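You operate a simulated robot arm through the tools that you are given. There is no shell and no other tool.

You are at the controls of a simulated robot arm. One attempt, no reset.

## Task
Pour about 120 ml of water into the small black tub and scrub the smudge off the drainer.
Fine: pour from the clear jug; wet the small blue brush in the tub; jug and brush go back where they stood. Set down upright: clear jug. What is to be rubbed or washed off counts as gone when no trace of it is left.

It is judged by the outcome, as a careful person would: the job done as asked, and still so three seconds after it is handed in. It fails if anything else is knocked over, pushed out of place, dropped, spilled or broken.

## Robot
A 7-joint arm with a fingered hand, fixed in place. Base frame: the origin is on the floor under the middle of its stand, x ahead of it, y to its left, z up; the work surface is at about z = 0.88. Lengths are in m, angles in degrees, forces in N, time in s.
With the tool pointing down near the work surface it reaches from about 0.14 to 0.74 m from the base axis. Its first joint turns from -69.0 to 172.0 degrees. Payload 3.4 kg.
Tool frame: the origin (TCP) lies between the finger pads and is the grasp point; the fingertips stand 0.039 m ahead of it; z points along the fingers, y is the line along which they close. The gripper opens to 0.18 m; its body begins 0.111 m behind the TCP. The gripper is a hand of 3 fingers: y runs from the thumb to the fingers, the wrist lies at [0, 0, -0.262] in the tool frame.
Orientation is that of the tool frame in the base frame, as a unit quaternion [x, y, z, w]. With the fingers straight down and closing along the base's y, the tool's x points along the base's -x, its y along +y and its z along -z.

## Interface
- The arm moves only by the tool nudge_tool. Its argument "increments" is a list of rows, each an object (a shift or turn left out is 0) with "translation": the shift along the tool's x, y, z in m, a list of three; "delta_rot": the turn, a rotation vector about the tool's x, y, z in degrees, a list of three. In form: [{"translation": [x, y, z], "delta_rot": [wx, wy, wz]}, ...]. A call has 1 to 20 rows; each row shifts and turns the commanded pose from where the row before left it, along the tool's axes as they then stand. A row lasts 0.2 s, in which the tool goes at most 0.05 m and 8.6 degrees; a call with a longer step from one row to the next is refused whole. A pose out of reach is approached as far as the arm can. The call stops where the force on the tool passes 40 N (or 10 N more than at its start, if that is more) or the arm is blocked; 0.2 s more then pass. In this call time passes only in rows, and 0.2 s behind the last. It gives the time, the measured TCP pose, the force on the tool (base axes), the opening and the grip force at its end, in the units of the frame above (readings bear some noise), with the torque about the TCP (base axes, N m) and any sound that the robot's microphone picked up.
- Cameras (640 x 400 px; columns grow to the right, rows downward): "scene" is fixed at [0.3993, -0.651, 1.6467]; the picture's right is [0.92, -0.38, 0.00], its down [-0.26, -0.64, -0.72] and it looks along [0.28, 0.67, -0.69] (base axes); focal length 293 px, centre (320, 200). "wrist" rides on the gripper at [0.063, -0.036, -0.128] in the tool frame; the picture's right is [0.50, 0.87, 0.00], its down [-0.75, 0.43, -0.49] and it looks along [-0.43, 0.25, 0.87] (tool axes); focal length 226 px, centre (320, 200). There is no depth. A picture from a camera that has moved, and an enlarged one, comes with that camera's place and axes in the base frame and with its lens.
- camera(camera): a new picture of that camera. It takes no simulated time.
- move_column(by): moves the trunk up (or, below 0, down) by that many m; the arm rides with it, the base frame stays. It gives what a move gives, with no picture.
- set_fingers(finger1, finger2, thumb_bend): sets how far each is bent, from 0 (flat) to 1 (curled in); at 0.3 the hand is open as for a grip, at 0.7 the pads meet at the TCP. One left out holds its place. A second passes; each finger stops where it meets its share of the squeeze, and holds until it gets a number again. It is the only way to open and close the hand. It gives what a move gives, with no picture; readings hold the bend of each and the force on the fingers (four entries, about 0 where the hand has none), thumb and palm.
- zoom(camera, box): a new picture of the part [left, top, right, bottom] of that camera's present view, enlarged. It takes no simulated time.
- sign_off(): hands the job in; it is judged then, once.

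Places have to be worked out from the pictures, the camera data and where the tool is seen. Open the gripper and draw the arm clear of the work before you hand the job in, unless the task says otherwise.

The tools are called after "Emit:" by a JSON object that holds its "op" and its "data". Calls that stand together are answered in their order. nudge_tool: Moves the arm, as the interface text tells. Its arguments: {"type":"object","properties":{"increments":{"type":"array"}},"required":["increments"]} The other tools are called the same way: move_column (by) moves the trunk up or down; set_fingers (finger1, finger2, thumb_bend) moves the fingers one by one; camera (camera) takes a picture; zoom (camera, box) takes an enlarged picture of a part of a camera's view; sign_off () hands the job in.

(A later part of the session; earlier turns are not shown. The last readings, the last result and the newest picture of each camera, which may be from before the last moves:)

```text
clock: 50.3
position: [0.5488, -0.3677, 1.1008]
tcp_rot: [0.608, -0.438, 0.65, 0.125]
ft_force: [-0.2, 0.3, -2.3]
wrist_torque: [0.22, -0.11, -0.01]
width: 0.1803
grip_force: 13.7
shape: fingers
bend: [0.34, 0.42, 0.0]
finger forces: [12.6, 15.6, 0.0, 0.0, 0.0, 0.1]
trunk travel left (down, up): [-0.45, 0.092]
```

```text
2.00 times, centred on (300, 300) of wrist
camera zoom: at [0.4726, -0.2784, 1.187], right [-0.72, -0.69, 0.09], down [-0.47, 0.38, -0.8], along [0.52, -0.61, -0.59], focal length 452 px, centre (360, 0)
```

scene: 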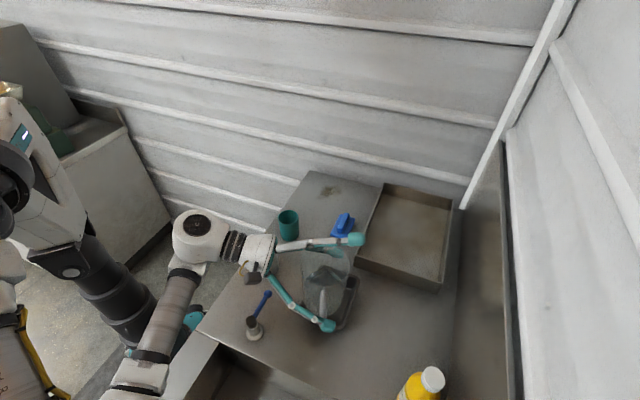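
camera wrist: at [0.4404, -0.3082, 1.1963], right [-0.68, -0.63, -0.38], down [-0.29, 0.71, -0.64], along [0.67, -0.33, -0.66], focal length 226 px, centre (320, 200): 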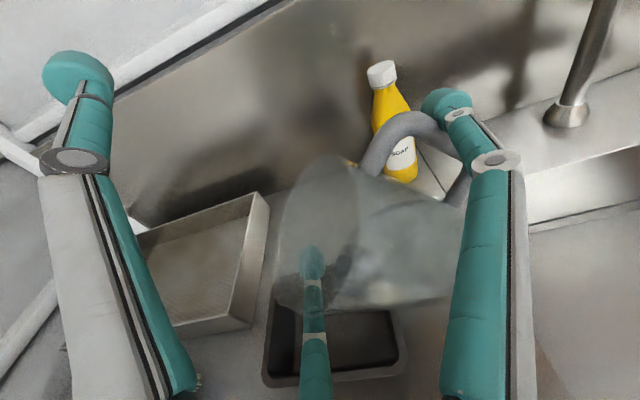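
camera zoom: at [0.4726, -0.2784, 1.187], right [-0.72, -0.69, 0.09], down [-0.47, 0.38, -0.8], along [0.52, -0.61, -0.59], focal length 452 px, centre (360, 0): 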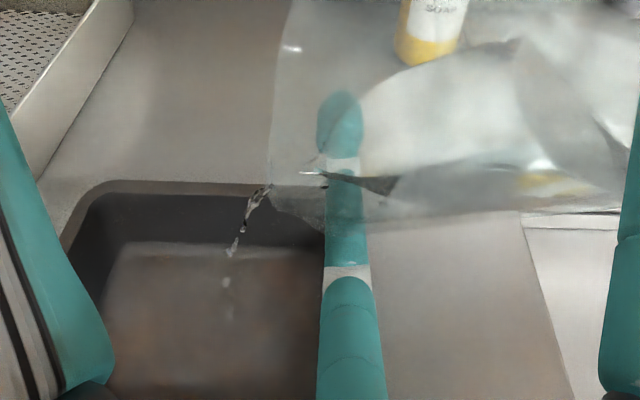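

Estimates suggest about 95–115 ml so far and the flow is tapering. I take more readings to refine before deciding.

Emit:
{"op": "nudge_tool", "data": {"increments": [{"translation": [0, 0, 0]}, {"translation": [0, 0, 0]}]}}

Emit:
{"op": "nudge_tool", "data": {"increments": [{"translation": [0, 0, 0]}, {"translation": [0, 0, 0]}]}}

Emit:
{"op": "nudge_tool", "data": {"increments": [{"translation": [0, 0, 0]}, {"translation": [0, 0, 0]}]}}

Emit:
{"op": "nudge_tool", "data": {"increments": [{"translation": [0, 0, 0]}, {"translation": [0, 0, 0]}]}}

Emit:
{"op": "zoom", "data": {"camera": "wrist", "box": [200, 200, 400, 400]}}

Emit:
{"op": "zoom", "data": {"camera": "scene", "box": [285, 235, 375, 325]}}

```text
clock: 50.9
position: [0.5483, -0.3679, 1.1]
tcp_rot: [0.609, -0.437, 0.65, 0.125]
ft_force: [-0.2, 0.0, -4.0]
wrist_torque: [0.16, -0.11, -0.03]
width: 0.1802
grip_force: 14.1
shape: fingers
bend: [0.34, 0.42, 0.0]
finger forces: [12.7, 15.6, 0.0, 0.1, 0.1, 0.0]
trunk travel left (down, up): [-0.45, 0.092]
```

```text
clock: 51.5
position: [0.5462, -0.3687, 1.1004]
tcp_rot: [0.609, -0.437, 0.65, 0.124]
ft_force: [0.2, 0.3, -2.9]
wrist_torque: [0.2, -0.12, 0.01]
width: 0.1801
grip_force: 14.1
shape: fingers
bend: [0.34, 0.42, 0.0]
finger forces: [12.7, 15.6, 0.0, 0.0, 0.0, 0.0]
trunk travel left (down, up): [-0.45, 0.092]
```

```text
clock: 52.1
position: [0.5472, -0.3693, 1.1001]
tcp_rot: [0.608, -0.438, 0.65, 0.126]
ft_force: [0.7, -0.3, -3.0]
wrist_torque: [0.2, -0.08, 0.0]
width: 0.1803
grip_force: 14.0
shape: fingers
bend: [0.34, 0.42, 0.0]
finger forces: [12.7, 15.7, 0.0, 0.0, 0.1, 0.0]
trunk travel left (down, up): [-0.45, 0.092]
```

```text
clock: 52.7
position: [0.5467, -0.3684, 1.1015]
tcp_rot: [0.608, -0.438, 0.65, 0.125]
ft_force: [0.0, 0.8, -2.7]
wrist_torque: [0.14, -0.11, 0.0]
width: 0.1801
grip_force: 14.0
shape: fingers
bend: [0.34, 0.42, 0.0]
finger forces: [12.8, 15.7, 0.0, 0.1, 0.0, 0.0]
trunk travel left (down, up): [-0.45, 0.092]
```

```text
2.00 times, centred on (300, 300) of wrist
camera zoom: at [0.4726, -0.2785, 1.187], right [-0.72, -0.69, 0.09], down [-0.47, 0.38, -0.8], along [0.52, -0.61, -0.59], focal length 452 px, centre (360, 0)
```

zoom: 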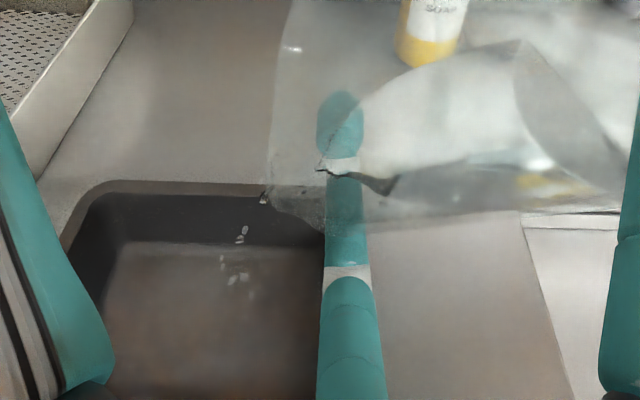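

```text
4.44 times, centred on (330, 280) of scene
camera zoom: at [0.3993, -0.651, 1.6467], right [0.92, -0.38, 0.0], down [-0.26, -0.64, -0.72], along [0.28, 0.67, -0.69], focal length 1304 px, centre (276, -156)
```

zoom: 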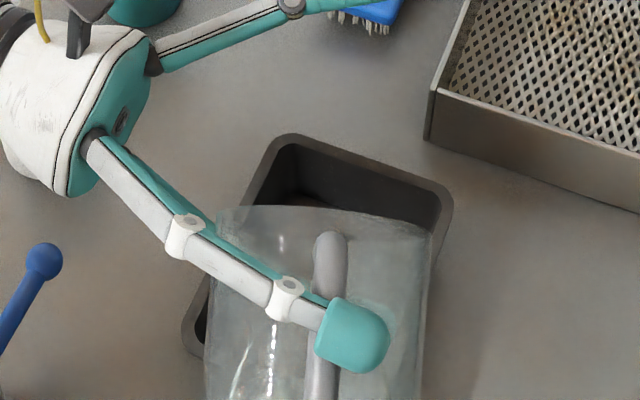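

Averaged readings give about 97 ml poured and the flow is down to drips. I tilt 1.2° more for the remaining ~20 ml.

Emit:
{"op": "nudge_tool", "data": {"increments": [{"delta_rot": [0.032, 0.403, -1.129]}, {"translation": [0, 0, 0]}, {"translation": [0, 0, 0]}, {"translation": [0, 0, 0]}, {"translation": [0, 0, 0]}, {"translation": [0, 0, 0]}, {"translation": [0, 0, 0]}, {"translation": [0, 0, 0]}]}}

Emit:
{"op": "nudge_tool", "data": {"increments": [{"translation": [0, 0, 0]}, {"translation": [0, 0, 0]}, {"translation": [0, 0, 0]}]}}

Emit:
{"op": "nudge_tool", "data": {"increments": [{"translation": [0, 0, 0]}, {"translation": [0, 0, 0]}]}}

Emit:
{"op": "nudge_tool", "data": {"increments": [{"translation": [0, 0, 0]}, {"translation": [0, 0, 0]}]}}

Emit:
{"op": "zoom", "data": {"camera": "wrist", "box": [200, 200, 400, 400]}}

```text
clock: 54.5
position: [0.5474, -0.3689, 1.0998]
tcp_rot: [0.611, -0.431, 0.651, 0.133]
ft_force: [-0.4, -0.5, -2.7]
wrist_torque: [0.2, -0.12, 0.01]
width: 0.1802
grip_force: 13.6
shape: fingers
bend: [0.34, 0.42, 0.0]
finger forces: [12.7, 15.5, 0.1, 0.0, 0.1, 0.1]
trunk travel left (down, up): [-0.45, 0.092]
```

```text
clock: 55.3
position: [0.5469, -0.3689, 1.099]
tcp_rot: [0.611, -0.431, 0.651, 0.132]
ft_force: [-0.4, 0.3, -3.1]
wrist_torque: [0.18, -0.13, 0.0]
width: 0.1804
grip_force: 13.8
shape: fingers
bend: [0.34, 0.42, 0.0]
finger forces: [12.8, 15.5, 0.0, 0.0, 0.0, 0.0]
trunk travel left (down, up): [-0.45, 0.092]
```

```text
clock: 55.9
position: [0.5475, -0.3693, 1.1004]
tcp_rot: [0.61, -0.432, 0.651, 0.134]
ft_force: [-0.6, -0.4, -2.9]
wrist_torque: [0.18, -0.13, -0.01]
width: 0.1802
grip_force: 14.1
shape: fingers
bend: [0.34, 0.42, 0.0]
finger forces: [12.7, 15.5, 0.0, 0.0, 0.0, 0.1]
trunk travel left (down, up): [-0.45, 0.092]
```

```text
clock: 56.5
position: [0.5474, -0.3687, 1.1001]
tcp_rot: [0.61, -0.432, 0.651, 0.133]
ft_force: [-0.2, 0.5, -3.3]
wrist_torque: [0.14, -0.11, -0.02]
width: 0.1802
grip_force: 14.2
shape: fingers
bend: [0.34, 0.42, 0.0]
finger forces: [12.7, 15.5, 0.1, 0.1, 0.0, 0.0]
trunk travel left (down, up): [-0.45, 0.092]
```

```text
2.00 times, centred on (300, 300) of wrist
camera zoom: at [0.4734, -0.2769, 1.1861], right [-0.72, -0.69, 0.11], down [-0.47, 0.36, -0.8], along [0.51, -0.62, -0.59], focal length 452 px, centre (360, 0)
```

zoom: 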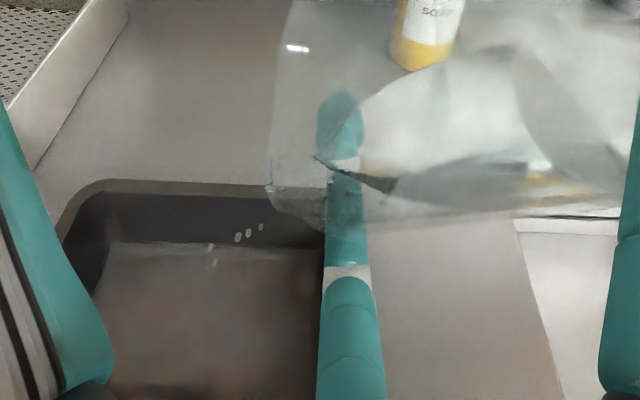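

Now about 110 ml by the combined estimate. I add a last 0.6° and wait for the trickle to end.

Emit:
{"op": "nudge_tool", "data": {"increments": [{"delta_rot": [0.016, 0.202, -0.565]}, {"translation": [0, 0, 0]}, {"translation": [0, 0, 0]}, {"translation": [0, 0, 0]}, {"translation": [0, 0, 0]}, {"translation": [0, 0, 0]}, {"translation": [0, 0, 0]}, {"translation": [0, 0, 0]}]}}

Emit:
{"op": "nudge_tool", "data": {"increments": [{"translation": [0, 0, 0]}, {"translation": [0, 0, 0]}]}}

Emit:
{"op": "nudge_tool", "data": {"increments": [{"translation": [0, 0, 0]}, {"translation": [0, 0, 0]}]}}

Emit:
{"op": "nudge_tool", "data": {"increments": [{"translation": [0, 0, 0]}, {"translation": [0, 0, 0]}]}}

Emit:
{"op": "zoom", "data": {"camera": "wrist", "box": [200, 200, 400, 400]}}

```text
clock: 58.3
position: [0.5479, -0.3688, 1.0986]
tcp_rot: [0.611, -0.428, 0.651, 0.137]
ft_force: [-0.4, -0.1, -2.8]
wrist_torque: [0.18, -0.09, 0.01]
width: 0.1803
grip_force: 14.0
shape: fingers
bend: [0.34, 0.42, 0.0]
finger forces: [12.6, 15.4, 0.0, 0.1, 0.1, 0.0]
trunk travel left (down, up): [-0.45, 0.092]
```

```text
clock: 58.9
position: [0.5484, -0.3684, 1.1006]
tcp_rot: [0.611, -0.429, 0.651, 0.137]
ft_force: [-0.4, -0.1, -3.5]
wrist_torque: [0.17, -0.12, 0.0]
width: 0.18
grip_force: 13.6
shape: fingers
bend: [0.34, 0.42, 0.0]
finger forces: [12.7, 15.5, 0.0, 0.1, 0.0, 0.0]
trunk travel left (down, up): [-0.45, 0.092]
```

```text
clock: 59.5
position: [0.5478, -0.3688, 1.0999]
tcp_rot: [0.612, -0.428, 0.651, 0.136]
ft_force: [-0.3, -0.1, -2.9]
wrist_torque: [0.16, -0.08, 0.01]
width: 0.1802
grip_force: 14.2
shape: fingers
bend: [0.34, 0.42, 0.0]
finger forces: [12.6, 15.5, 0.1, 0.1, 0.0, 0.0]
trunk travel left (down, up): [-0.45, 0.092]
```

```text
clock: 60.1
position: [0.5466, -0.3686, 1.1004]
tcp_rot: [0.611, -0.428, 0.651, 0.137]
ft_force: [-0.7, -0.1, -1.7]
wrist_torque: [0.18, -0.11, -0.01]
width: 0.1805
grip_force: 13.8
shape: fingers
bend: [0.34, 0.42, 0.0]
finger forces: [12.6, 15.4, 0.1, 0.1, 0.0, 0.0]
trunk travel left (down, up): [-0.45, 0.092]
```

```text
2.00 times, centred on (300, 300) of wrist
camera zoom: at [0.4738, -0.2761, 1.1854], right [-0.71, -0.69, 0.12], down [-0.48, 0.36, -0.8], along [0.51, -0.63, -0.58], focal length 452 px, centre (360, 0)
```

zoom: 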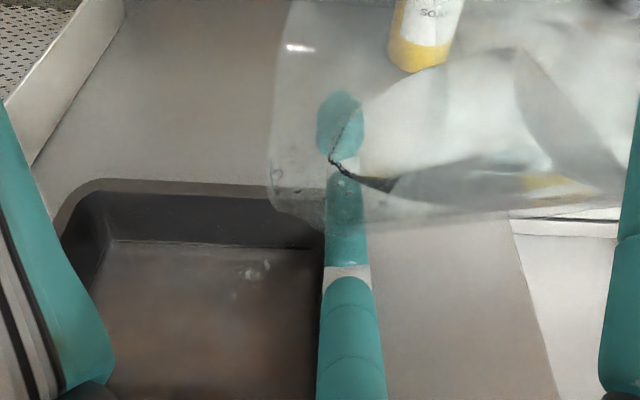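

Both methods now agree on about 110 ml. One more 0.8° tilt should bring it close to 120 ml.

Emit:
{"op": "nudge_tool", "data": {"increments": [{"delta_rot": [0.022, 0.269, -0.753]}, {"translation": [0, 0, 0]}, {"translation": [0, 0, 0]}, {"translation": [0, 0, 0]}, {"translation": [0, 0, 0]}, {"translation": [0, 0, 0]}, {"translation": [0, 0, 0]}, {"translation": [0, 0, 0]}, {"translation": [0, 0, 0]}]}}

Emit:
{"op": "nudge_tool", "data": {"increments": [{"translation": [0, 0, 0]}, {"translation": [0, 0, 0]}]}}

Emit:
{"op": "nudge_tool", "data": {"increments": [{"translation": [0, 0, 0]}, {"translation": [0, 0, 0]}]}}

Emit:
{"op": "nudge_tool", "data": {"increments": [{"translation": [0, 0, 0]}, {"translation": [0, 0, 0]}]}}

Emit:
{"op": "zoom", "data": {"camera": "wrist", "box": [200, 200, 400, 400]}}

```text
clock: 62.1
position: [0.5481, -0.3682, 1.1003]
tcp_rot: [0.613, -0.423, 0.652, 0.141]
ft_force: [-0.4, -1.2, -2.9]
wrist_torque: [0.18, -0.1, 0.01]
width: 0.1802
grip_force: 14.4
shape: fingers
bend: [0.34, 0.42, 0.0]
finger forces: [12.8, 15.4, 0.1, 0.1, 0.0, 0.1]
trunk travel left (down, up): [-0.45, 0.092]
```

```text
clock: 62.7
position: [0.5484, -0.3692, 1.1]
tcp_rot: [0.613, -0.423, 0.652, 0.141]
ft_force: [-0.6, -0.3, -2.8]
wrist_torque: [0.17, -0.09, -0.01]
width: 0.1802
grip_force: 14.1
shape: fingers
bend: [0.34, 0.42, 0.0]
finger forces: [12.7, 15.4, 0.1, 0.1, 0.1, 0.0]
trunk travel left (down, up): [-0.45, 0.092]
```

```text
clock: 63.3
position: [0.5476, -0.369, 1.099]
tcp_rot: [0.613, -0.423, 0.652, 0.141]
ft_force: [-0.8, -0.3, -3.3]
wrist_torque: [0.16, -0.09, -0.02]
width: 0.1802
grip_force: 13.8
shape: fingers
bend: [0.34, 0.42, 0.0]
finger forces: [12.6, 15.4, 0.1, 0.0, 0.0, 0.1]
trunk travel left (down, up): [-0.45, 0.092]
```

```text
clock: 63.9
position: [0.5478, -0.3681, 1.0991]
tcp_rot: [0.613, -0.424, 0.652, 0.141]
ft_force: [-0.2, 0.8, -2.1]
wrist_torque: [0.14, -0.14, 0.02]
width: 0.1803
grip_force: 13.8
shape: fingers
bend: [0.34, 0.42, 0.0]
finger forces: [12.7, 15.4, 0.1, 0.1, 0.0, 0.1]
trunk travel left (down, up): [-0.45, 0.092]
```

```text
2.00 times, centred on (300, 300) of wrist
camera zoom: at [0.4742, -0.2751, 1.1847], right [-0.71, -0.69, 0.13], down [-0.48, 0.35, -0.8], along [0.51, -0.64, -0.58], focal length 452 px, centre (360, 0)
```

zoom: 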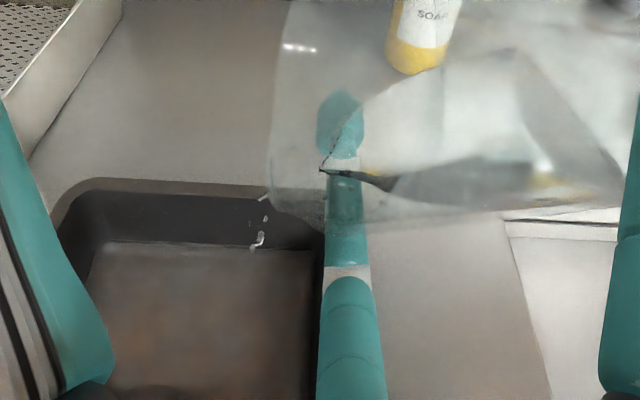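

Estimate is now ~120 ml (125 by finger forces, 118 by the force sensor). I tilt the jug back upright, raising it midway to stay clear of the tub.

Emit:
{"op": "nudge_tool", "data": {"increments": [{"delta_rot": [-0.138, -1.718, 4.812]}, {"delta_rot": [-0.138, -1.718, 4.812]}, {"delta_rot": [-0.138, -1.718, 4.812]}, {"delta_rot": [-0.138, -1.718, 4.812]}, {"translation": [0.0125, -0.0118, -0.0039]}, {"translation": [0.0125, -0.0118, -0.0039]}, {"delta_rot": [-0.138, -1.718, 4.812]}, {"delta_rot": [-0.138, -1.718, 4.812]}, {"delta_rot": [-0.138, -1.718, 4.812]}, {"delta_rot": [-0.138, -1.718, 4.812]}, {"delta_rot": [-0.138, -1.718, 4.812]}, {"delta_rot": [-0.138, -1.718, 4.812]}, {"delta_rot": [-0.138, -1.718, 4.812]}, {"delta_rot": [-0.138, -1.718, 4.812]}, {"delta_rot": [-0.138, -1.718, 4.812]}, {"delta_rot": [-0.138, -1.718, 4.812]}]}}

Emit:
{"op": "camera", "data": {"camera": "wrist"}}

Emit:
{"op": "camera", "data": {"camera": "scene"}}

Emit:
{"op": "zoom", "data": {"camera": "scene", "box": [270, 220, 390, 340]}}

```text
clock: 67.3
position: [0.5476, -0.3691, 1.1347]
tcp_rot: [-0.39, 0.719, -0.479, 0.318]
ft_force: [-0.2, 0.4, -2.1]
wrist_torque: [-0.05, -0.02, 0.01]
width: 0.1795
grip_force: 13.7
shape: fingers
bend: [0.34, 0.42, 0.0]
finger forces: [13.8, 14.0, 0.0, 0.0, 0.0, 0.0]
trunk travel left (down, up): [-0.45, 0.092]
```

```text
taken
camera wrist: at [0.4209, -0.3748, 1.2066], right [-0.47, -0.23, -0.85], down [-0.15, 0.97, -0.18], along [0.87, 0.04, -0.49], focal length 226 px, centre (320, 200)
```

wrist: 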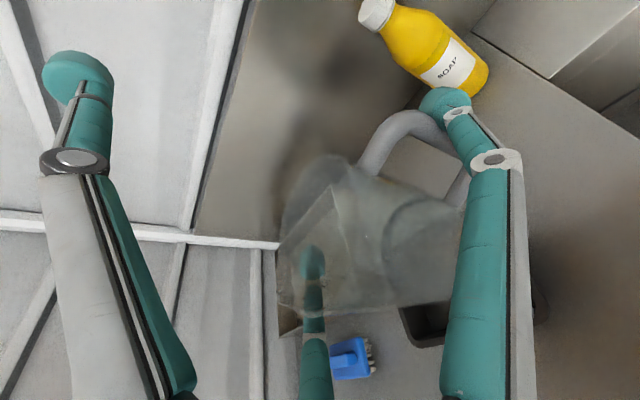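

```text
taken
```

scene: 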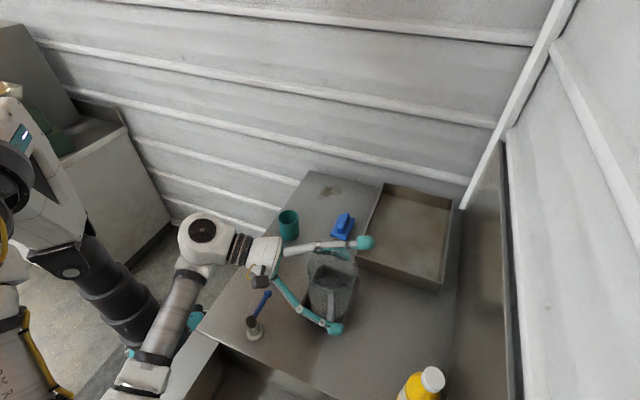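

```text
3.33 times, centred on (330, 280) of scene
camera zoom: at [0.3993, -0.651, 1.6467], right [0.92, -0.38, 0.0], down [-0.26, -0.64, -0.72], along [0.28, 0.67, -0.69], focal length 978 px, centre (287, -67)
```

zoom: 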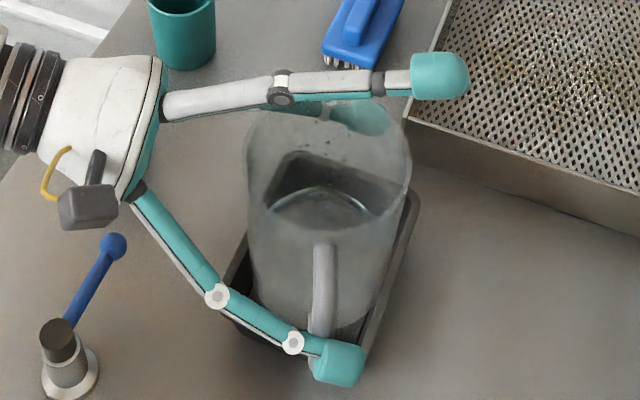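

The jug is upright again. A few static readings here confirm how much has left it.

Emit:
{"op": "nudge_tool", "data": {"increments": [{"translation": [0, 0, 0]}]}}

Emit:
{"op": "nudge_tool", "data": {"increments": [{"translation": [0, 0, 0]}]}}

Emit:
{"op": "nudge_tool", "data": {"increments": [{"translation": [0, 0, 0]}]}}

Emit:
{"op": "nudge_tool", "data": {"increments": [{"translation": [0, 0, 0]}]}}

Emit:
{"op": "nudge_tool", "data": {"increments": [{"translation": [0, 0, 0]}]}}

Emit:
{"op": "nudge_tool", "data": {"increments": [{"translation": [0, 0, 0]}]}}

```text
clock: 67.7
position: [0.5478, -0.367, 1.1349]
tcp_rot: [-0.391, 0.719, -0.479, 0.317]
ft_force: [0.3, -1.3, -1.9]
wrist_torque: [-0.02, -0.01, -0.02]
width: 0.1796
grip_force: 13.6
shape: fingers
bend: [0.34, 0.42, 0.0]
finger forces: [13.8, 14.0, 0.0, 0.1, 0.1, 0.1]
trunk travel left (down, up): [-0.45, 0.092]
```

```text
clock: 68.1
position: [0.5483, -0.3697, 1.1357]
tcp_rot: [-0.39, 0.719, -0.48, 0.317]
ft_force: [0.0, 0.3, -3.0]
wrist_torque: [0.01, -0.05, -0.04]
width: 0.1797
grip_force: 13.8
shape: fingers
bend: [0.34, 0.42, 0.0]
finger forces: [13.7, 13.9, 0.1, 0.0, 0.0, 0.1]
trunk travel left (down, up): [-0.45, 0.092]
```

```text
clock: 68.5
position: [0.5474, -0.368, 1.1353]
tcp_rot: [-0.39, 0.719, -0.479, 0.317]
ft_force: [0.4, -0.3, -3.4]
wrist_torque: [-0.04, 0.01, -0.03]
width: 0.1799
grip_force: 13.1
shape: fingers
bend: [0.34, 0.42, 0.0]
finger forces: [13.7, 14.0, 0.0, 0.0, 0.0, 0.0]
trunk travel left (down, up): [-0.45, 0.092]
```

```text
clock: 68.9
position: [0.5481, -0.3684, 1.1349]
tcp_rot: [-0.391, 0.719, -0.48, 0.317]
ft_force: [0.0, 0.8, -2.6]
wrist_torque: [-0.04, -0.02, 0.01]
width: 0.18
grip_force: 14.3
shape: fingers
bend: [0.34, 0.42, 0.0]
finger forces: [13.8, 13.9, 0.0, 0.1, 0.1, 0.0]
trunk travel left (down, up): [-0.45, 0.092]
```

```text
clock: 69.3
position: [0.5485, -0.3682, 1.1344]
tcp_rot: [-0.39, 0.719, -0.479, 0.318]
ft_force: [-0.3, -0.1, -2.7]
wrist_torque: [-0.04, 0.03, 0.03]
width: 0.1795
grip_force: 14.4
shape: fingers
bend: [0.34, 0.42, 0.0]
finger forces: [13.8, 14.0, 0.0, 0.1, 0.0, 0.1]
trunk travel left (down, up): [-0.45, 0.092]
```

```text
clock: 69.7
position: [0.5476, -0.369, 1.1356]
tcp_rot: [-0.39, 0.719, -0.479, 0.318]
ft_force: [0.0, -0.4, -2.4]
wrist_torque: [-0.04, 0.02, 0.0]
width: 0.18
grip_force: 13.9
shape: fingers
bend: [0.34, 0.42, 0.0]
finger forces: [13.8, 14.0, 0.0, 0.0, 0.0, 0.0]
trunk travel left (down, up): [-0.45, 0.092]
```

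Weight readings say roughly 120–150 ml left the jug (noisy). I carry the jug back level over its original spot.

Emit:
{"op": "nudge_tool", "data": {"increments": [{"translation": [-0.0025, -0.00245, 0.00745]}, {"translation": [-0.005, -0.0049, 0.0149]}, {"translation": [-0.005, -0.0049, 0.0149]}, {"translation": [-0.005, -0.0049, 0.0149]}, {"translation": [-0.005, -0.0049, 0.0149]}, {"translation": [-0.005, -0.0049, 0.0149]}, {"translation": [-0.005, -0.0049, 0.0149]}, {"translation": [-0.005, -0.0049, 0.0149]}, {"translation": [-0.005, -0.0049, 0.0149]}, {"translation": [-0.005, -0.0049, 0.0149]}, {"translation": [-0.005, -0.0049, 0.0149]}, {"translation": [-0.005, -0.0049, 0.0149]}, {"translation": [-0.0025, -0.00245, 0.00745]}]}}

Emit:
{"op": "move_column", "data": {"by": -0.09}}

Emit:
{"op": "zoom", "data": {"camera": "scene", "box": [340, 250, 500, 350]}}

Emit:
{"op": "camera", "data": {"camera": "scene"}}

Emit:
{"op": "zoom", "data": {"camera": "wrist", "box": [280, 60, 540, 320]}}

```text
clock: 72.5
position: [0.7419, -0.4082, 1.1343]
tcp_rot: [-0.39, 0.719, -0.48, 0.317]
ft_force: [-0.3, -0.1, -2.4]
wrist_torque: [-0.06, 0.0, 0.02]
width: 0.1795
grip_force: 14.2
shape: fingers
bend: [0.34, 0.42, 0.0]
finger forces: [13.8, 13.9, 0.0, 0.1, 0.0, 0.0]
trunk travel left (down, up): [-0.45, 0.092]
```

```text
clock: 73.8
position: [0.7414, -0.4086, 1.0453]
tcp_rot: [-0.39, 0.719, -0.48, 0.317]
ft_force: [-0.5, -0.2, -2.4]
wrist_torque: [-0.05, 0.0, -0.01]
width: 0.1795
grip_force: 14.0
shape: fingers
bend: [0.34, 0.42, 0.0]
finger forces: [13.8, 13.9, 0.1, 0.0, 0.0, 0.0]
trunk travel left (down, up): [-0.36, 0.182]
```

```text
4.00 times, centred on (420, 300) of scene
camera zoom: at [0.3993, -0.651, 1.6467], right [0.92, -0.38, 0.0], down [-0.26, -0.64, -0.72], along [0.28, 0.67, -0.69], focal length 1173 px, centre (-80, -200)
```

zoom: 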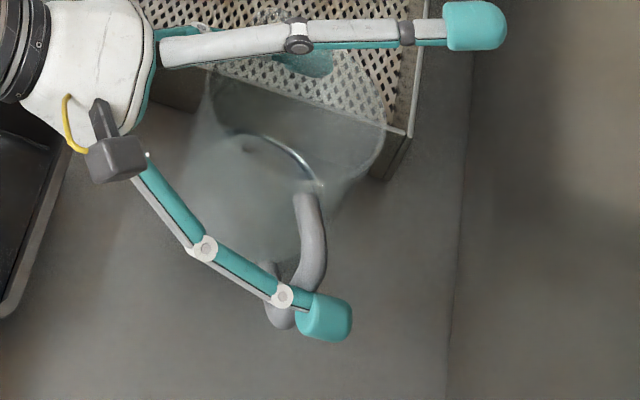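

```text
taken
```

scene: 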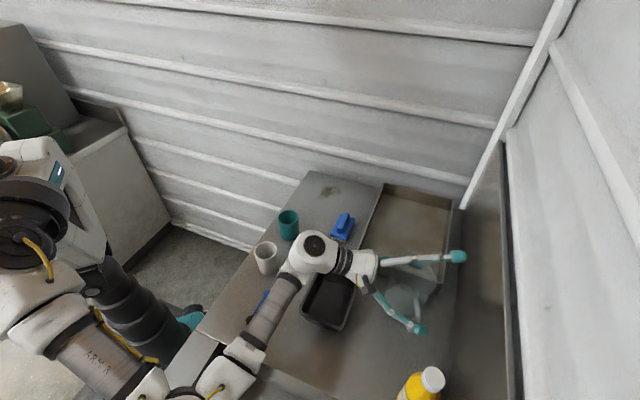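

```text
1.54 times, centred on (410, 190) of wrist
camera zoom: at [0.6142, -0.4151, 1.1172], right [-0.47, -0.23, -0.85], down [-0.15, 0.97, -0.18], along [0.87, 0.04, -0.49], focal length 348 px, centre (182, 215)
```

zoom: 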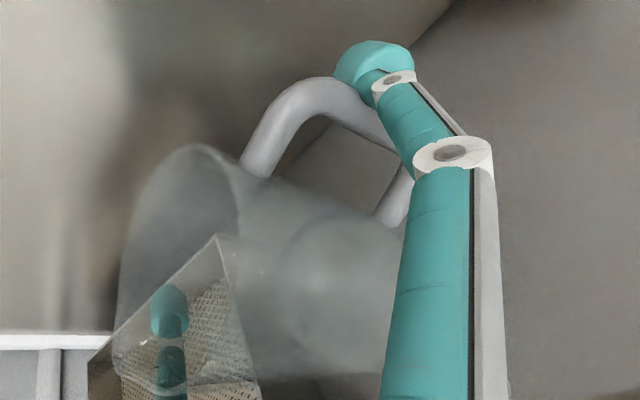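

The jug hangs 2 cm above its place. Compared to the first picture it's a few mm forward; I lower 1.2 cm and compare again.

Emit:
{"op": "nudge_tool", "data": {"increments": [{"translation": [0.0005, 0.0056, 0.002]}, {"translation": [0.0005, 0.0056, 0.002]}]}}

Emit:
{"op": "zoom", "data": {"camera": "scene", "box": [340, 250, 500, 350]}}

```text
clock: 74.4
position: [0.7405, -0.4088, 1.0339]
tcp_rot: [-0.39, 0.719, -0.48, 0.317]
ft_force: [-0.6, 0.4, -1.7]
wrist_torque: [-0.02, -0.02, -0.01]
width: 0.1795
grip_force: 13.8
shape: fingers
bend: [0.34, 0.42, 0.0]
finger forces: [13.7, 14.0, 0.0, 0.0, 0.0, 0.1]
trunk travel left (down, up): [-0.36, 0.182]
```

```text
4.00 times, centred on (420, 300) of scene
camera zoom: at [0.3993, -0.651, 1.6467], right [0.92, -0.38, 0.0], down [-0.26, -0.64, -0.72], along [0.28, 0.67, -0.69], focal length 1173 px, centre (-80, -200)
```

zoom: 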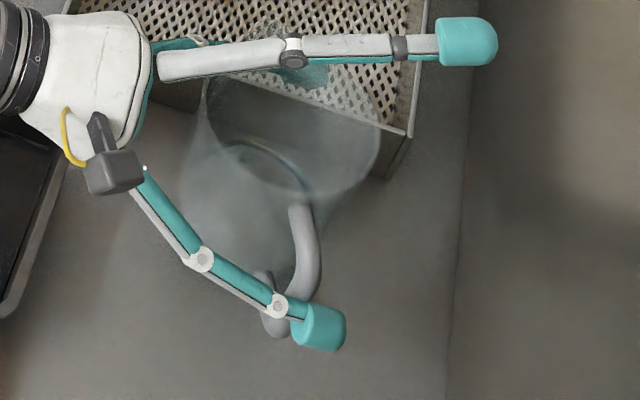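

With the remaining lowering the jug's projected place matches the original picture. I lower in small steps watching for contact.

Emit:
{"op": "nudge_tool", "data": {"increments": [{"translation": [0.0003, 0.0038, 0.0013]}, {"translation": [0.0002, 0.0019, 0.0007]}]}}

Emit:
{"op": "nudge_tool", "data": {"increments": [{"translation": [0.0002, 0.0019, 0.0007]}]}}

Emit:
{"op": "nudge_tool", "data": {"increments": [{"translation": [0.0002, 0.0019, 0.0007]}]}}

Emit:
{"op": "zoom", "data": {"camera": "scene", "box": [340, 250, 500, 350]}}

```text
clock: 75.0
position: [0.7425, -0.4084, 1.0264]
tcp_rot: [-0.389, 0.719, -0.48, 0.317]
ft_force: [0.7, 0.8, -3.0]
wrist_torque: [0.0, 0.01, 0.0]
width: 0.1796
grip_force: 13.9
shape: fingers
bend: [0.34, 0.42, 0.0]
finger forces: [13.7, 13.9, 0.0, 0.0, 0.1, 0.0]
trunk travel left (down, up): [-0.36, 0.182]
```

```text
clock: 75.4
position: [0.7418, -0.4094, 1.0237]
tcp_rot: [-0.391, 0.719, -0.479, 0.317]
ft_force: [-0.1, -0.2, -2.8]
wrist_torque: [-0.03, 0.01, -0.02]
width: 0.1796
grip_force: 13.8
shape: fingers
bend: [0.34, 0.42, 0.0]
finger forces: [13.9, 13.9, 0.0, 0.0, 0.0, 0.0]
trunk travel left (down, up): [-0.36, 0.182]
```

```text
clock: 75.8
position: [0.7416, -0.4091, 1.0219]
tcp_rot: [-0.39, 0.72, -0.479, 0.316]
ft_force: [0.4, -0.2, -2.6]
wrist_torque: [-0.03, -0.02, -0.01]
width: 0.1795
grip_force: 13.6
shape: fingers
bend: [0.34, 0.42, 0.0]
finger forces: [13.9, 14.0, 0.0, 0.1, 0.0, 0.0]
trunk travel left (down, up): [-0.36, 0.182]
```

```text
4.00 times, centred on (420, 300) of scene
camera zoom: at [0.3993, -0.651, 1.6467], right [0.92, -0.38, 0.0], down [-0.26, -0.64, -0.72], along [0.28, 0.67, -0.69], focal length 1173 px, centre (-80, -200)
```

zoom: 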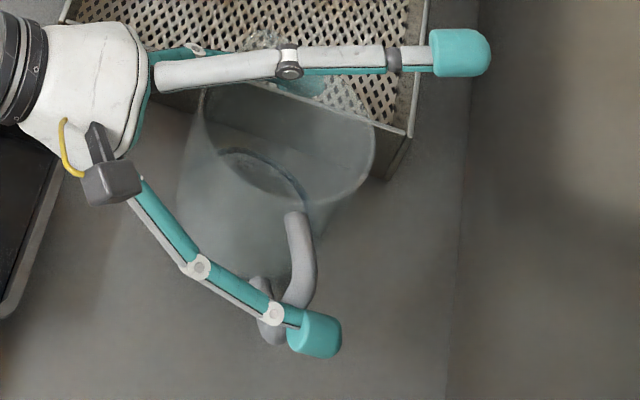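

Still hanging (-2.6 N). I keep lowering in 1.5–2 mm steps.

Emit:
{"op": "nudge_tool", "data": {"increments": [{"translation": [0.0002, 0.0019, 0.0007]}]}}

Emit:
{"op": "nudge_tool", "data": {"increments": [{"translation": [0.0001, 0.0014, 0.0005]}]}}

Emit:
{"op": "nudge_tool", "data": {"increments": [{"translation": [0.0001, 0.0014, 0.0005]}]}}

Emit:
{"op": "zoom", "data": {"camera": "scene", "box": [340, 250, 500, 350]}}

```text
clock: 76.2
position: [0.7414, -0.4087, 1.021]
tcp_rot: [-0.39, 0.719, -0.48, 0.317]
ft_force: [-0.6, -0.8, -2.7]
wrist_torque: [-0.04, 0.04, -0.02]
width: 0.1797
grip_force: 13.4
shape: fingers
bend: [0.34, 0.42, 0.0]
finger forces: [13.8, 13.9, 0.0, 0.0, 0.1, 0.1]
trunk travel left (down, up): [-0.36, 0.182]
```

```text
clock: 76.6
position: [0.7412, -0.4092, 1.0203]
tcp_rot: [-0.39, 0.719, -0.48, 0.318]
ft_force: [-0.7, -0.3, -1.0]
wrist_torque: [-0.02, 0.01, 0.02]
width: 0.1794
grip_force: 13.0
shape: fingers
bend: [0.34, 0.42, 0.0]
finger forces: [13.4, 13.8, 0.0, 0.1, 0.0, 0.0]
trunk travel left (down, up): [-0.36, 0.182]
```

```text
clock: 77.0
position: [0.7407, -0.4081, 1.018]
tcp_rot: [-0.389, 0.719, -0.48, 0.317]
ft_force: [-0.4, 1.4, 0.8]
wrist_torque: [0.01, 0.01, -0.01]
width: 0.1785
grip_force: 13.7
shape: fingers
bend: [0.35, 0.42, 0.0]
finger forces: [13.2, 13.9, 0.1, 0.0, 0.0, 0.0]
trunk travel left (down, up): [-0.36, 0.182]
```

```text
4.00 times, centred on (420, 300) of scene
camera zoom: at [0.3993, -0.651, 1.6467], right [0.92, -0.38, 0.0], down [-0.26, -0.64, -0.72], along [0.28, 0.67, -0.69], focal length 1173 px, centre (-80, -200)
```

zoom: 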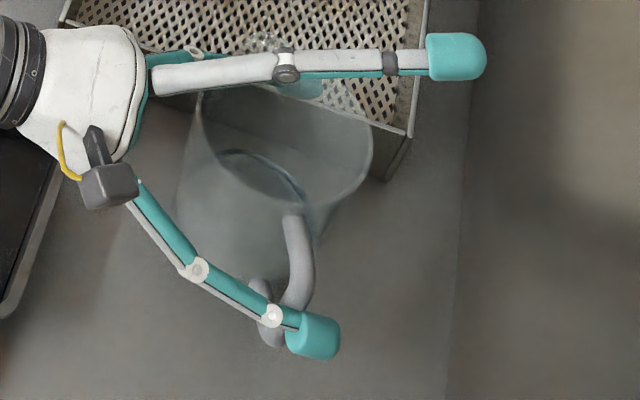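

The jug touches down (force went from -2.7 N to about 0). I release gradually and evenly.

Emit:
{"op": "set_fingers", "data": {"finger1": 0.4, "finger2": 0.45}}

Emit:
{"op": "zoom", "data": {"camera": "scene", "box": [340, 250, 500, 350]}}

```text
clock: 78.0
position: [0.7406, -0.4084, 1.0176]
tcp_rot: [-0.391, 0.719, -0.479, 0.318]
ft_force: [0.5, 2.0, 3.9]
wrist_torque: [0.02, 0.04, -0.03]
width: 0.1798
grip_force: 9.7
shape: fingers
bend: [0.34, 0.41, 0.0]
finger forces: [9.3, 11.0, 0.1, 0.1, 0.0, 0.0]
trunk travel left (down, up): [-0.36, 0.182]
```

```text
4.00 times, centred on (420, 300) of scene
camera zoom: at [0.3993, -0.651, 1.6467], right [0.92, -0.38, 0.0], down [-0.26, -0.64, -0.72], along [0.28, 0.67, -0.69], focal length 1173 px, centre (-80, -200)
```

zoom: 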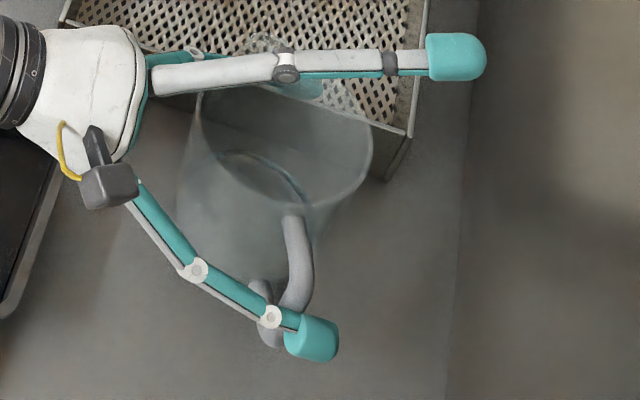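

Forces fall evenly (9 and 11 N) and the jug stays put. I continue to release.

Emit:
{"op": "set_fingers", "data": {"finger1": 0.365, "finger2": 0.415}}

Emit:
{"op": "set_fingers", "data": {"finger1": 0.33, "finger2": 0.37}}

Emit:
{"op": "zoom", "data": {"camera": "scene", "box": [340, 250, 500, 350]}}

```text
clock: 79.0
position: [0.7399, -0.409, 1.0188]
tcp_rot: [-0.39, 0.719, -0.48, 0.318]
ft_force: [-0.8, 2.0, 6.1]
wrist_torque: [0.05, 0.06, 0.01]
width: 0.1806
grip_force: 6.6
shape: fingers
bend: [0.33, 0.39, 0.0]
finger forces: [5.9, 7.8, 0.0, 0.0, 0.0, 0.0]
trunk travel left (down, up): [-0.36, 0.182]
```

```text
clock: 80.0
position: [0.7407, -0.4089, 1.018]
tcp_rot: [-0.39, 0.719, -0.48, 0.318]
ft_force: [0.2, -0.4, 4.0]
wrist_torque: [0.01, 0.1, -0.05]
width: 0.1841
grip_force: 2.9
shape: fingers
bend: [0.32, 0.36, 0.0]
finger forces: [2.8, 3.7, 0.0, 0.0, 0.0, 0.1]
trunk travel left (down, up): [-0.36, 0.182]
```

```text
4.00 times, centred on (420, 300) of scene
camera zoom: at [0.3993, -0.651, 1.6467], right [0.92, -0.38, 0.0], down [-0.26, -0.64, -0.72], along [0.28, 0.67, -0.69], focal length 1173 px, centre (-80, -200)
```

zoom: 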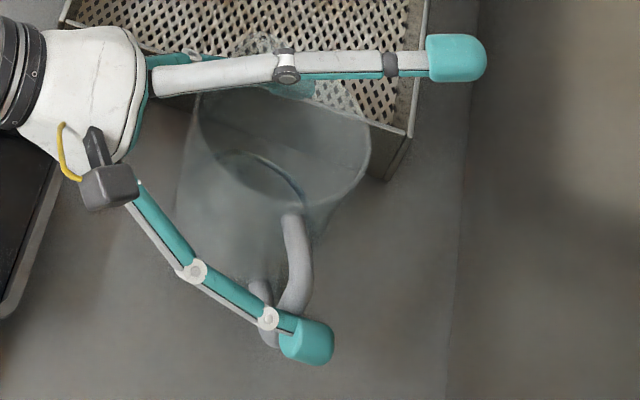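

Only 3 N left on each finger, the jug is steady. I open fully to the entry width.

Emit:
{"op": "set_fingers", "data": {"finger1": 0.29, "finger2": 0.3}}

Emit:
{"op": "set_fingers", "data": {"finger1": 0.21, "finger2": 0.23}}

Emit:
{"op": "zoom", "data": {"camera": "wrist", "box": [280, 60, 540, 320]}}

Emit:
{"op": "zoom", "data": {"camera": "scene", "box": [340, 250, 500, 350]}}

```text
clock: 81.0
position: [0.7405, -0.4094, 1.017]
tcp_rot: [-0.39, 0.718, -0.48, 0.318]
ft_force: [-1.0, -0.5, 0.6]
wrist_torque: [-0.01, 0.02, 0.01]
width: 0.192
grip_force: 0.0
shape: fingers
bend: [0.28, 0.3, 0.0]
finger forces: [0.0, 0.0, 0.1, 0.1, 0.0, 0.1]
trunk travel left (down, up): [-0.36, 0.182]
```

```text
clock: 82.0
position: [0.7413, -0.4086, 1.0177]
tcp_rot: [-0.391, 0.719, -0.479, 0.318]
ft_force: [0.0, -0.1, 0.3]
wrist_torque: [0.0, 0.02, 0.02]
width: 0.1999
grip_force: 0.1
shape: fingers
bend: [0.21, 0.23, 0.0]
finger forces: [0.0, 0.0, 0.1, 0.1, 0.0, 0.0]
trunk travel left (down, up): [-0.36, 0.182]
```

```text
1.54 times, centred on (410, 190) of wrist
camera zoom: at [0.6142, -0.4149, 1.0895], right [-0.47, -0.23, -0.85], down [-0.15, 0.97, -0.18], along [0.87, 0.04, -0.49], focal length 348 px, centre (182, 215)
```

zoom: 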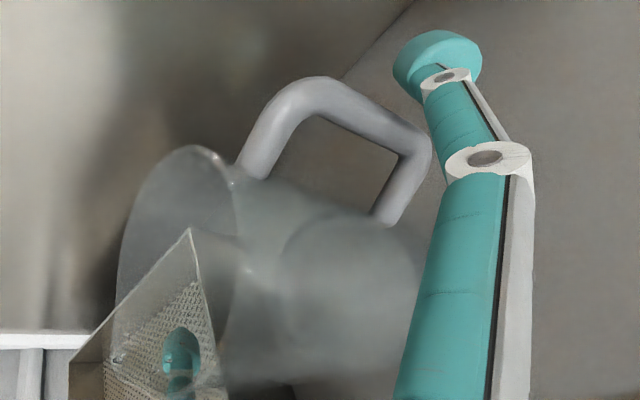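

```text
4.00 times, centred on (420, 300) of scene
camera zoom: at [0.3993, -0.651, 1.6467], right [0.92, -0.38, 0.0], down [-0.26, -0.64, -0.72], along [0.28, 0.67, -0.69], focal length 1173 px, centre (-80, -200)
```

zoom: 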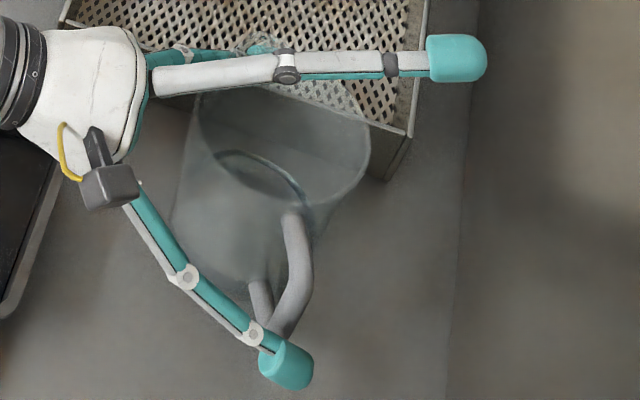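

The jug stands free. I rise straight up 12 cm and then pull back to clear it.

Emit:
{"op": "nudge_tool", "data": {"increments": [{"translation": [-0.0012, -0.0141, -0.0051]}, {"translation": [-0.0025, -0.0281, -0.0101]}, {"translation": [-0.0025, -0.0281, -0.0101]}, {"translation": [-0.0025, -0.0281, -0.0101]}, {"translation": [-0.0025, -0.0281, -0.0101]}, {"translation": [0, 0, -0.03]}, {"translation": [0, 0, -0.03]}, {"translation": [0, 0, -0.03]}]}}

Emit:
{"op": "zoom", "data": {"camera": "scene", "box": [340, 250, 500, 350]}}

Emit:
{"op": "zoom", "data": {"camera": "scene", "box": [270, 240, 380, 340]}}

Emit:
{"op": "camera", "data": {"camera": "scene"}}

```text
clock: 83.8
position: [0.6651, -0.3689, 1.1834]
tcp_rot: [-0.391, 0.718, -0.48, 0.317]
ft_force: [-0.3, -0.5, -1.3]
wrist_torque: [0.0, -0.03, 0.01]
width: 0.1998
grip_force: 0.0
shape: fingers
bend: [0.21, 0.23, 0.0]
finger forces: [0.0, 0.0, 0.0, 0.0, 0.1, 0.1]
trunk travel left (down, up): [-0.36, 0.182]
```

```text
4.00 times, centred on (420, 300) of scene
camera zoom: at [0.3993, -0.651, 1.6467], right [0.92, -0.38, 0.0], down [-0.26, -0.64, -0.72], along [0.28, 0.67, -0.69], focal length 1173 px, centre (-80, -200)
```

zoom: 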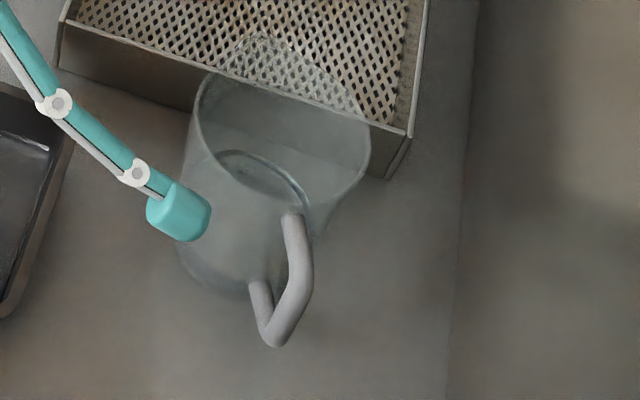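

```text
4.00 times, centred on (325, 290) of scene
camera zoom: at [0.3993, -0.651, 1.6467], right [0.92, -0.38, 0.0], down [-0.26, -0.64, -0.72], along [0.28, 0.67, -0.69], focal length 1173 px, centre (300, -160)
```

zoom: 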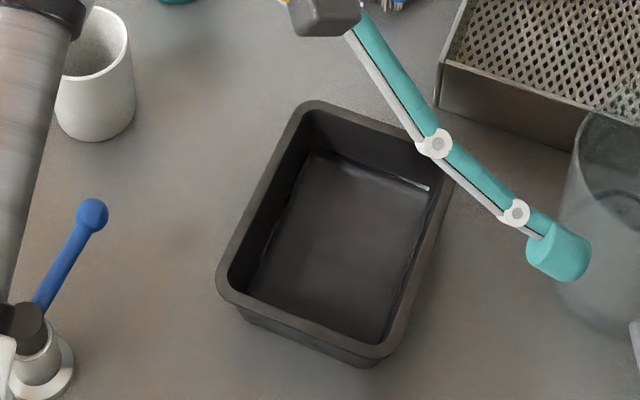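

```text
taken
```

scene: 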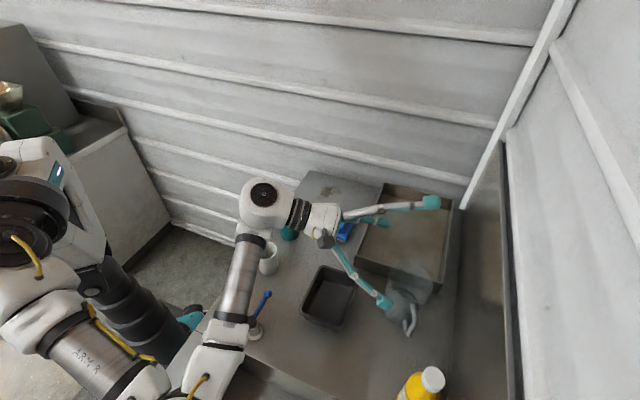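

The jug is back within a couple of millimetres and the tub holds a shallow water layer. Next the brush: I retract, re-orient the tool to point mostly down (20° outward tilt, closing line across the brush's ridge handle), above the left part of the counter.

Emit:
{"op": "nudge_tool", "data": {"increments": [{"translation": [-0.0234, 0.0044, -0.0282]}, {"translation": [-0.0234, 0.0044, -0.0282]}, {"translation": [-0.0234, 0.0044, -0.0282]}, {"translation": [-0.0234, 0.0044, -0.0282]}, {"translation": [-0.0234, 0.0044, -0.0282]}, {"delta_rot": [0, 0, -5]}, {"delta_rot": [-7.14, 0, 0]}, {"delta_rot": [-7.14, 0, 0]}, {"delta_rot": [-7.14, 0, 0]}, {"delta_rot": [-7.14, 0, 0]}, {"delta_rot": [-7.14, 0, 0]}, {"delta_rot": [-7.14, 0, 0]}, {"delta_rot": [-7.14, 0, 0]}, {"delta_rot": [0, 2.39, 6.58]}, {"delta_rot": [0, 2.39, 6.58]}]}}

Emit:
{"op": "set_fingers", "data": {"finger1": 0.45, "finger2": 0.45, "thumb_bend": 0.45}}

Emit:
{"op": "camera", "data": {"camera": "wrist"}}

Emit:
{"op": "camera", "data": {"camera": "scene"}}

```text
clock: 87.0
position: [0.6017, -0.1994, 1.22]
tcp_rot: [-0.4, 0.9, -0.161, 0.071]
ft_force: [-1.0, -0.2, 0.6]
wrist_torque: [-0.02, -0.01, 0.01]
width: 0.2004
grip_force: 0.2
shape: fingers
bend: [0.21, 0.23, 0.0]
finger forces: [0.0, 0.0, 0.0, 0.0, 0.1, 0.0]
trunk travel left (down, up): [-0.36, 0.182]
```

```text
clock: 88.0
position: [0.6017, -0.1998, 1.2203]
tcp_rot: [-0.4, 0.9, -0.16, 0.071]
ft_force: [0.2, -0.4, 0.6]
wrist_torque: [-0.03, -0.02, 0.02]
width: 0.0932
grip_force: 0.1
shape: fingers
bend: [0.45, 0.45, 0.45]
finger forces: [0.0, 0.0, 0.0, 0.0, 0.0, 0.1]
trunk travel left (down, up): [-0.36, 0.182]
```

```text
taken
camera wrist: at [0.5532, -0.2396, 1.3517], right [-0.94, 0.17, -0.3], down [0.07, 0.95, 0.31], along [0.34, 0.27, -0.9], focal length 226 px, centre (320, 200)
```

wrist: 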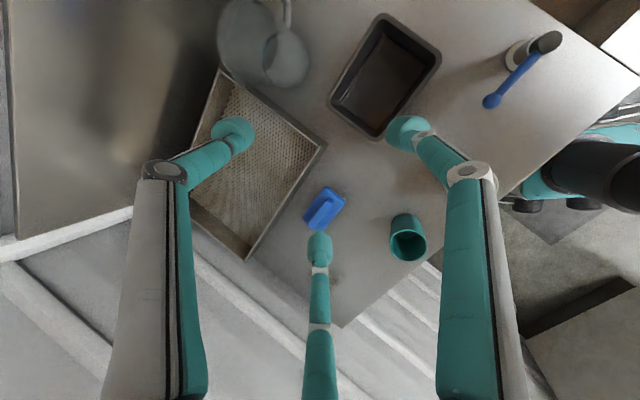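

```text
taken
```

scene: 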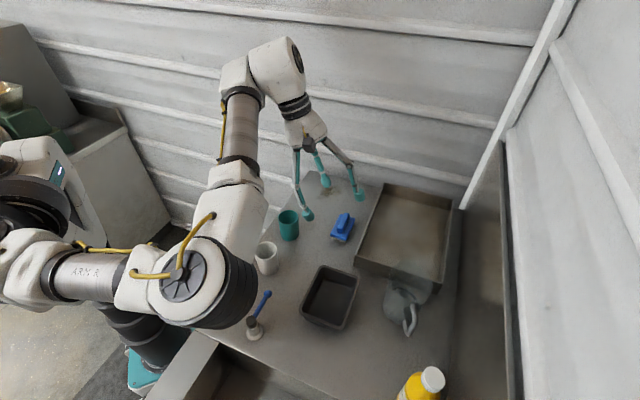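

The orientation is as planned. I move down closer to the brush for a detailed look at its ridge handle.

Emit:
{"op": "nudge_tool", "data": {"increments": [{"translation": [-0.0245, 0.0129, 0.0326]}, {"translation": [-0.0245, 0.0129, 0.0326]}, {"translation": [-0.0245, 0.0129, 0.0326]}, {"translation": [-0.0245, 0.0129, 0.0326]}]}}

Emit:
{"op": "camera", "data": {"camera": "wrist"}}

Emit:
{"op": "zoom", "data": {"camera": "wrist", "box": [240, 120, 400, 280]}}

Emit:
{"op": "zoom", "data": {"camera": "scene", "box": [310, 195, 380, 255]}}

```text
clock: 89.0
position: [0.6665, -0.1228, 1.0792]
tcp_rot: [-0.4, 0.899, -0.162, 0.072]
ft_force: [0.6, 0.8, 0.8]
wrist_torque: [-0.01, 0.02, 0.02]
width: 0.0932
grip_force: 0.1
shape: fingers
bend: [0.45, 0.45, 0.45]
finger forces: [0.1, 0.0, 0.0, 0.0, 0.0, 0.1]
trunk travel left (down, up): [-0.36, 0.182]
```

```text
taken
camera wrist: at [0.6175, -0.1631, 1.2106], right [-0.94, 0.17, -0.3], down [0.07, 0.95, 0.31], along [0.34, 0.27, -0.9], focal length 226 px, centre (320, 200)
```

wrist: 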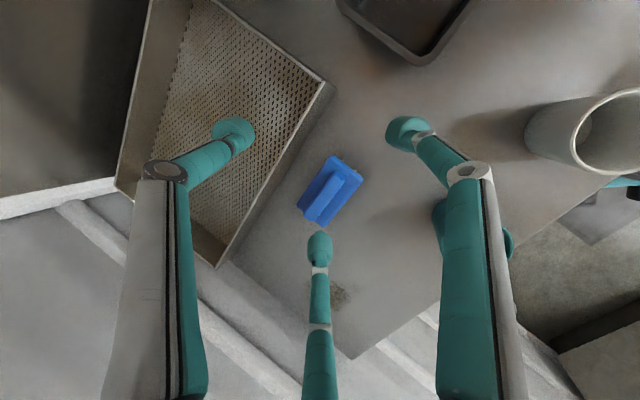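

```text
2.50 times, centred on (320, 200) of wrist
camera zoom: at [0.6175, -0.1631, 1.2106], right [-0.94, 0.17, -0.3], down [0.07, 0.95, 0.31], along [0.34, 0.27, -0.9], focal length 565 px, centre (320, 200)
```

zoom: 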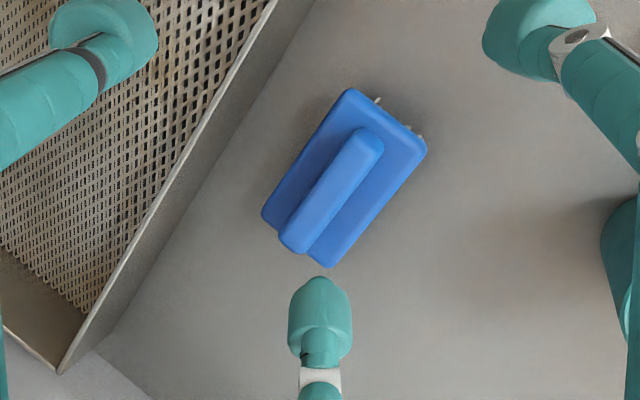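

```text
6.67 times, centred on (345, 225) of scene
camera zoom: at [0.3993, -0.651, 1.6467], right [0.92, -0.38, 0.0], down [-0.26, -0.64, -0.72], along [0.28, 0.67, -0.69], focal length 1955 px, centre (153, 33)
```

zoom: 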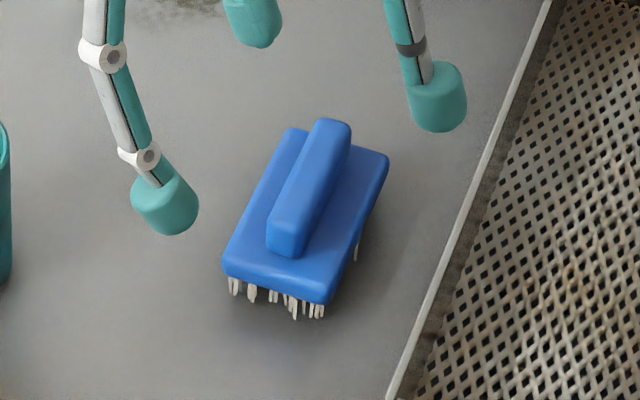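

The ridge handle is about 78 × 15 mm and lies almost exactly along my tool x axis. Before picking it I want to know how far out I can reach over the smudge with a smaller tilt (10°), so I go hover there and also inspect the smudge.

Emit:
{"op": "nudge_tool", "data": {"increments": [{"delta_rot": [-5, 0, 0]}, {"delta_rot": [-5, 0, 0]}, {"delta_rot": [0, -1.29, -7.32]}, {"delta_rot": [0, -1.29, -7.32]}, {"delta_rot": [0, -1.29, -7.32]}, {"delta_rot": [0, -1.29, -7.32]}, {"delta_rot": [0, -1.29, -7.32]}, {"delta_rot": [0, -1.29, -7.32]}, {"delta_rot": [0, -1.29, -7.32]}, {"translation": [-0.0369, -0.0178, 0.0082]}, {"translation": [-0.0369, -0.0178, 0.0082]}, {"translation": [-0.0369, -0.0178, 0.0082]}, {"translation": [-0.0369, -0.0178, 0.0082]}, {"translation": [-0.0369, -0.0178, 0.0082]}, {"translation": [-0.0369, -0.0178, 0.0082]}]}}

Emit:
{"op": "camera", "data": {"camera": "wrist"}}

Emit:
{"op": "camera", "data": {"camera": "scene"}}

```text
clock: 92.2
position: [0.7402, 0.1184, 1.0494]
tcp_rot: [0.764, -0.639, 0.06, -0.066]
ft_force: [-0.5, 1.1, 0.1]
wrist_torque: [-0.01, -0.03, 0.01]
width: 0.0931
grip_force: 0.0
shape: fingers
bend: [0.45, 0.45, 0.45]
finger forces: [0.1, 0.0, 0.1, 0.0, 0.0, 0.0]
trunk travel left (down, up): [-0.36, 0.182]
```

```text
taken
camera wrist: at [0.7643, 0.0597, 1.1815], right [-0.75, -0.64, -0.15], down [-0.64, 0.66, 0.4], along [-0.16, 0.4, -0.9], focal length 226 px, centre (320, 200)
```

wrist: 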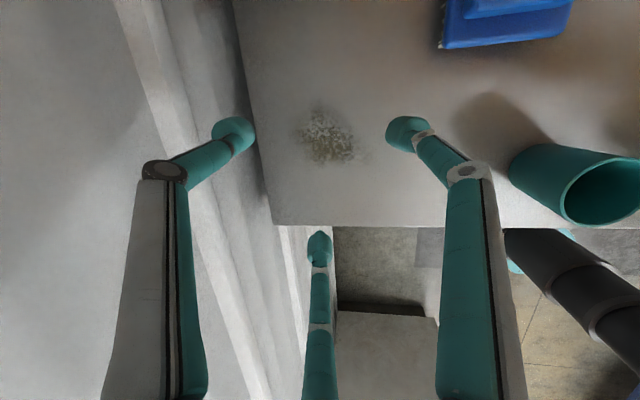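

```text
taken
```

scene: 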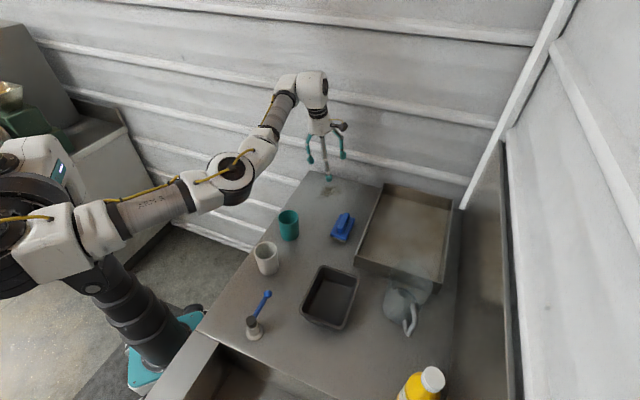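

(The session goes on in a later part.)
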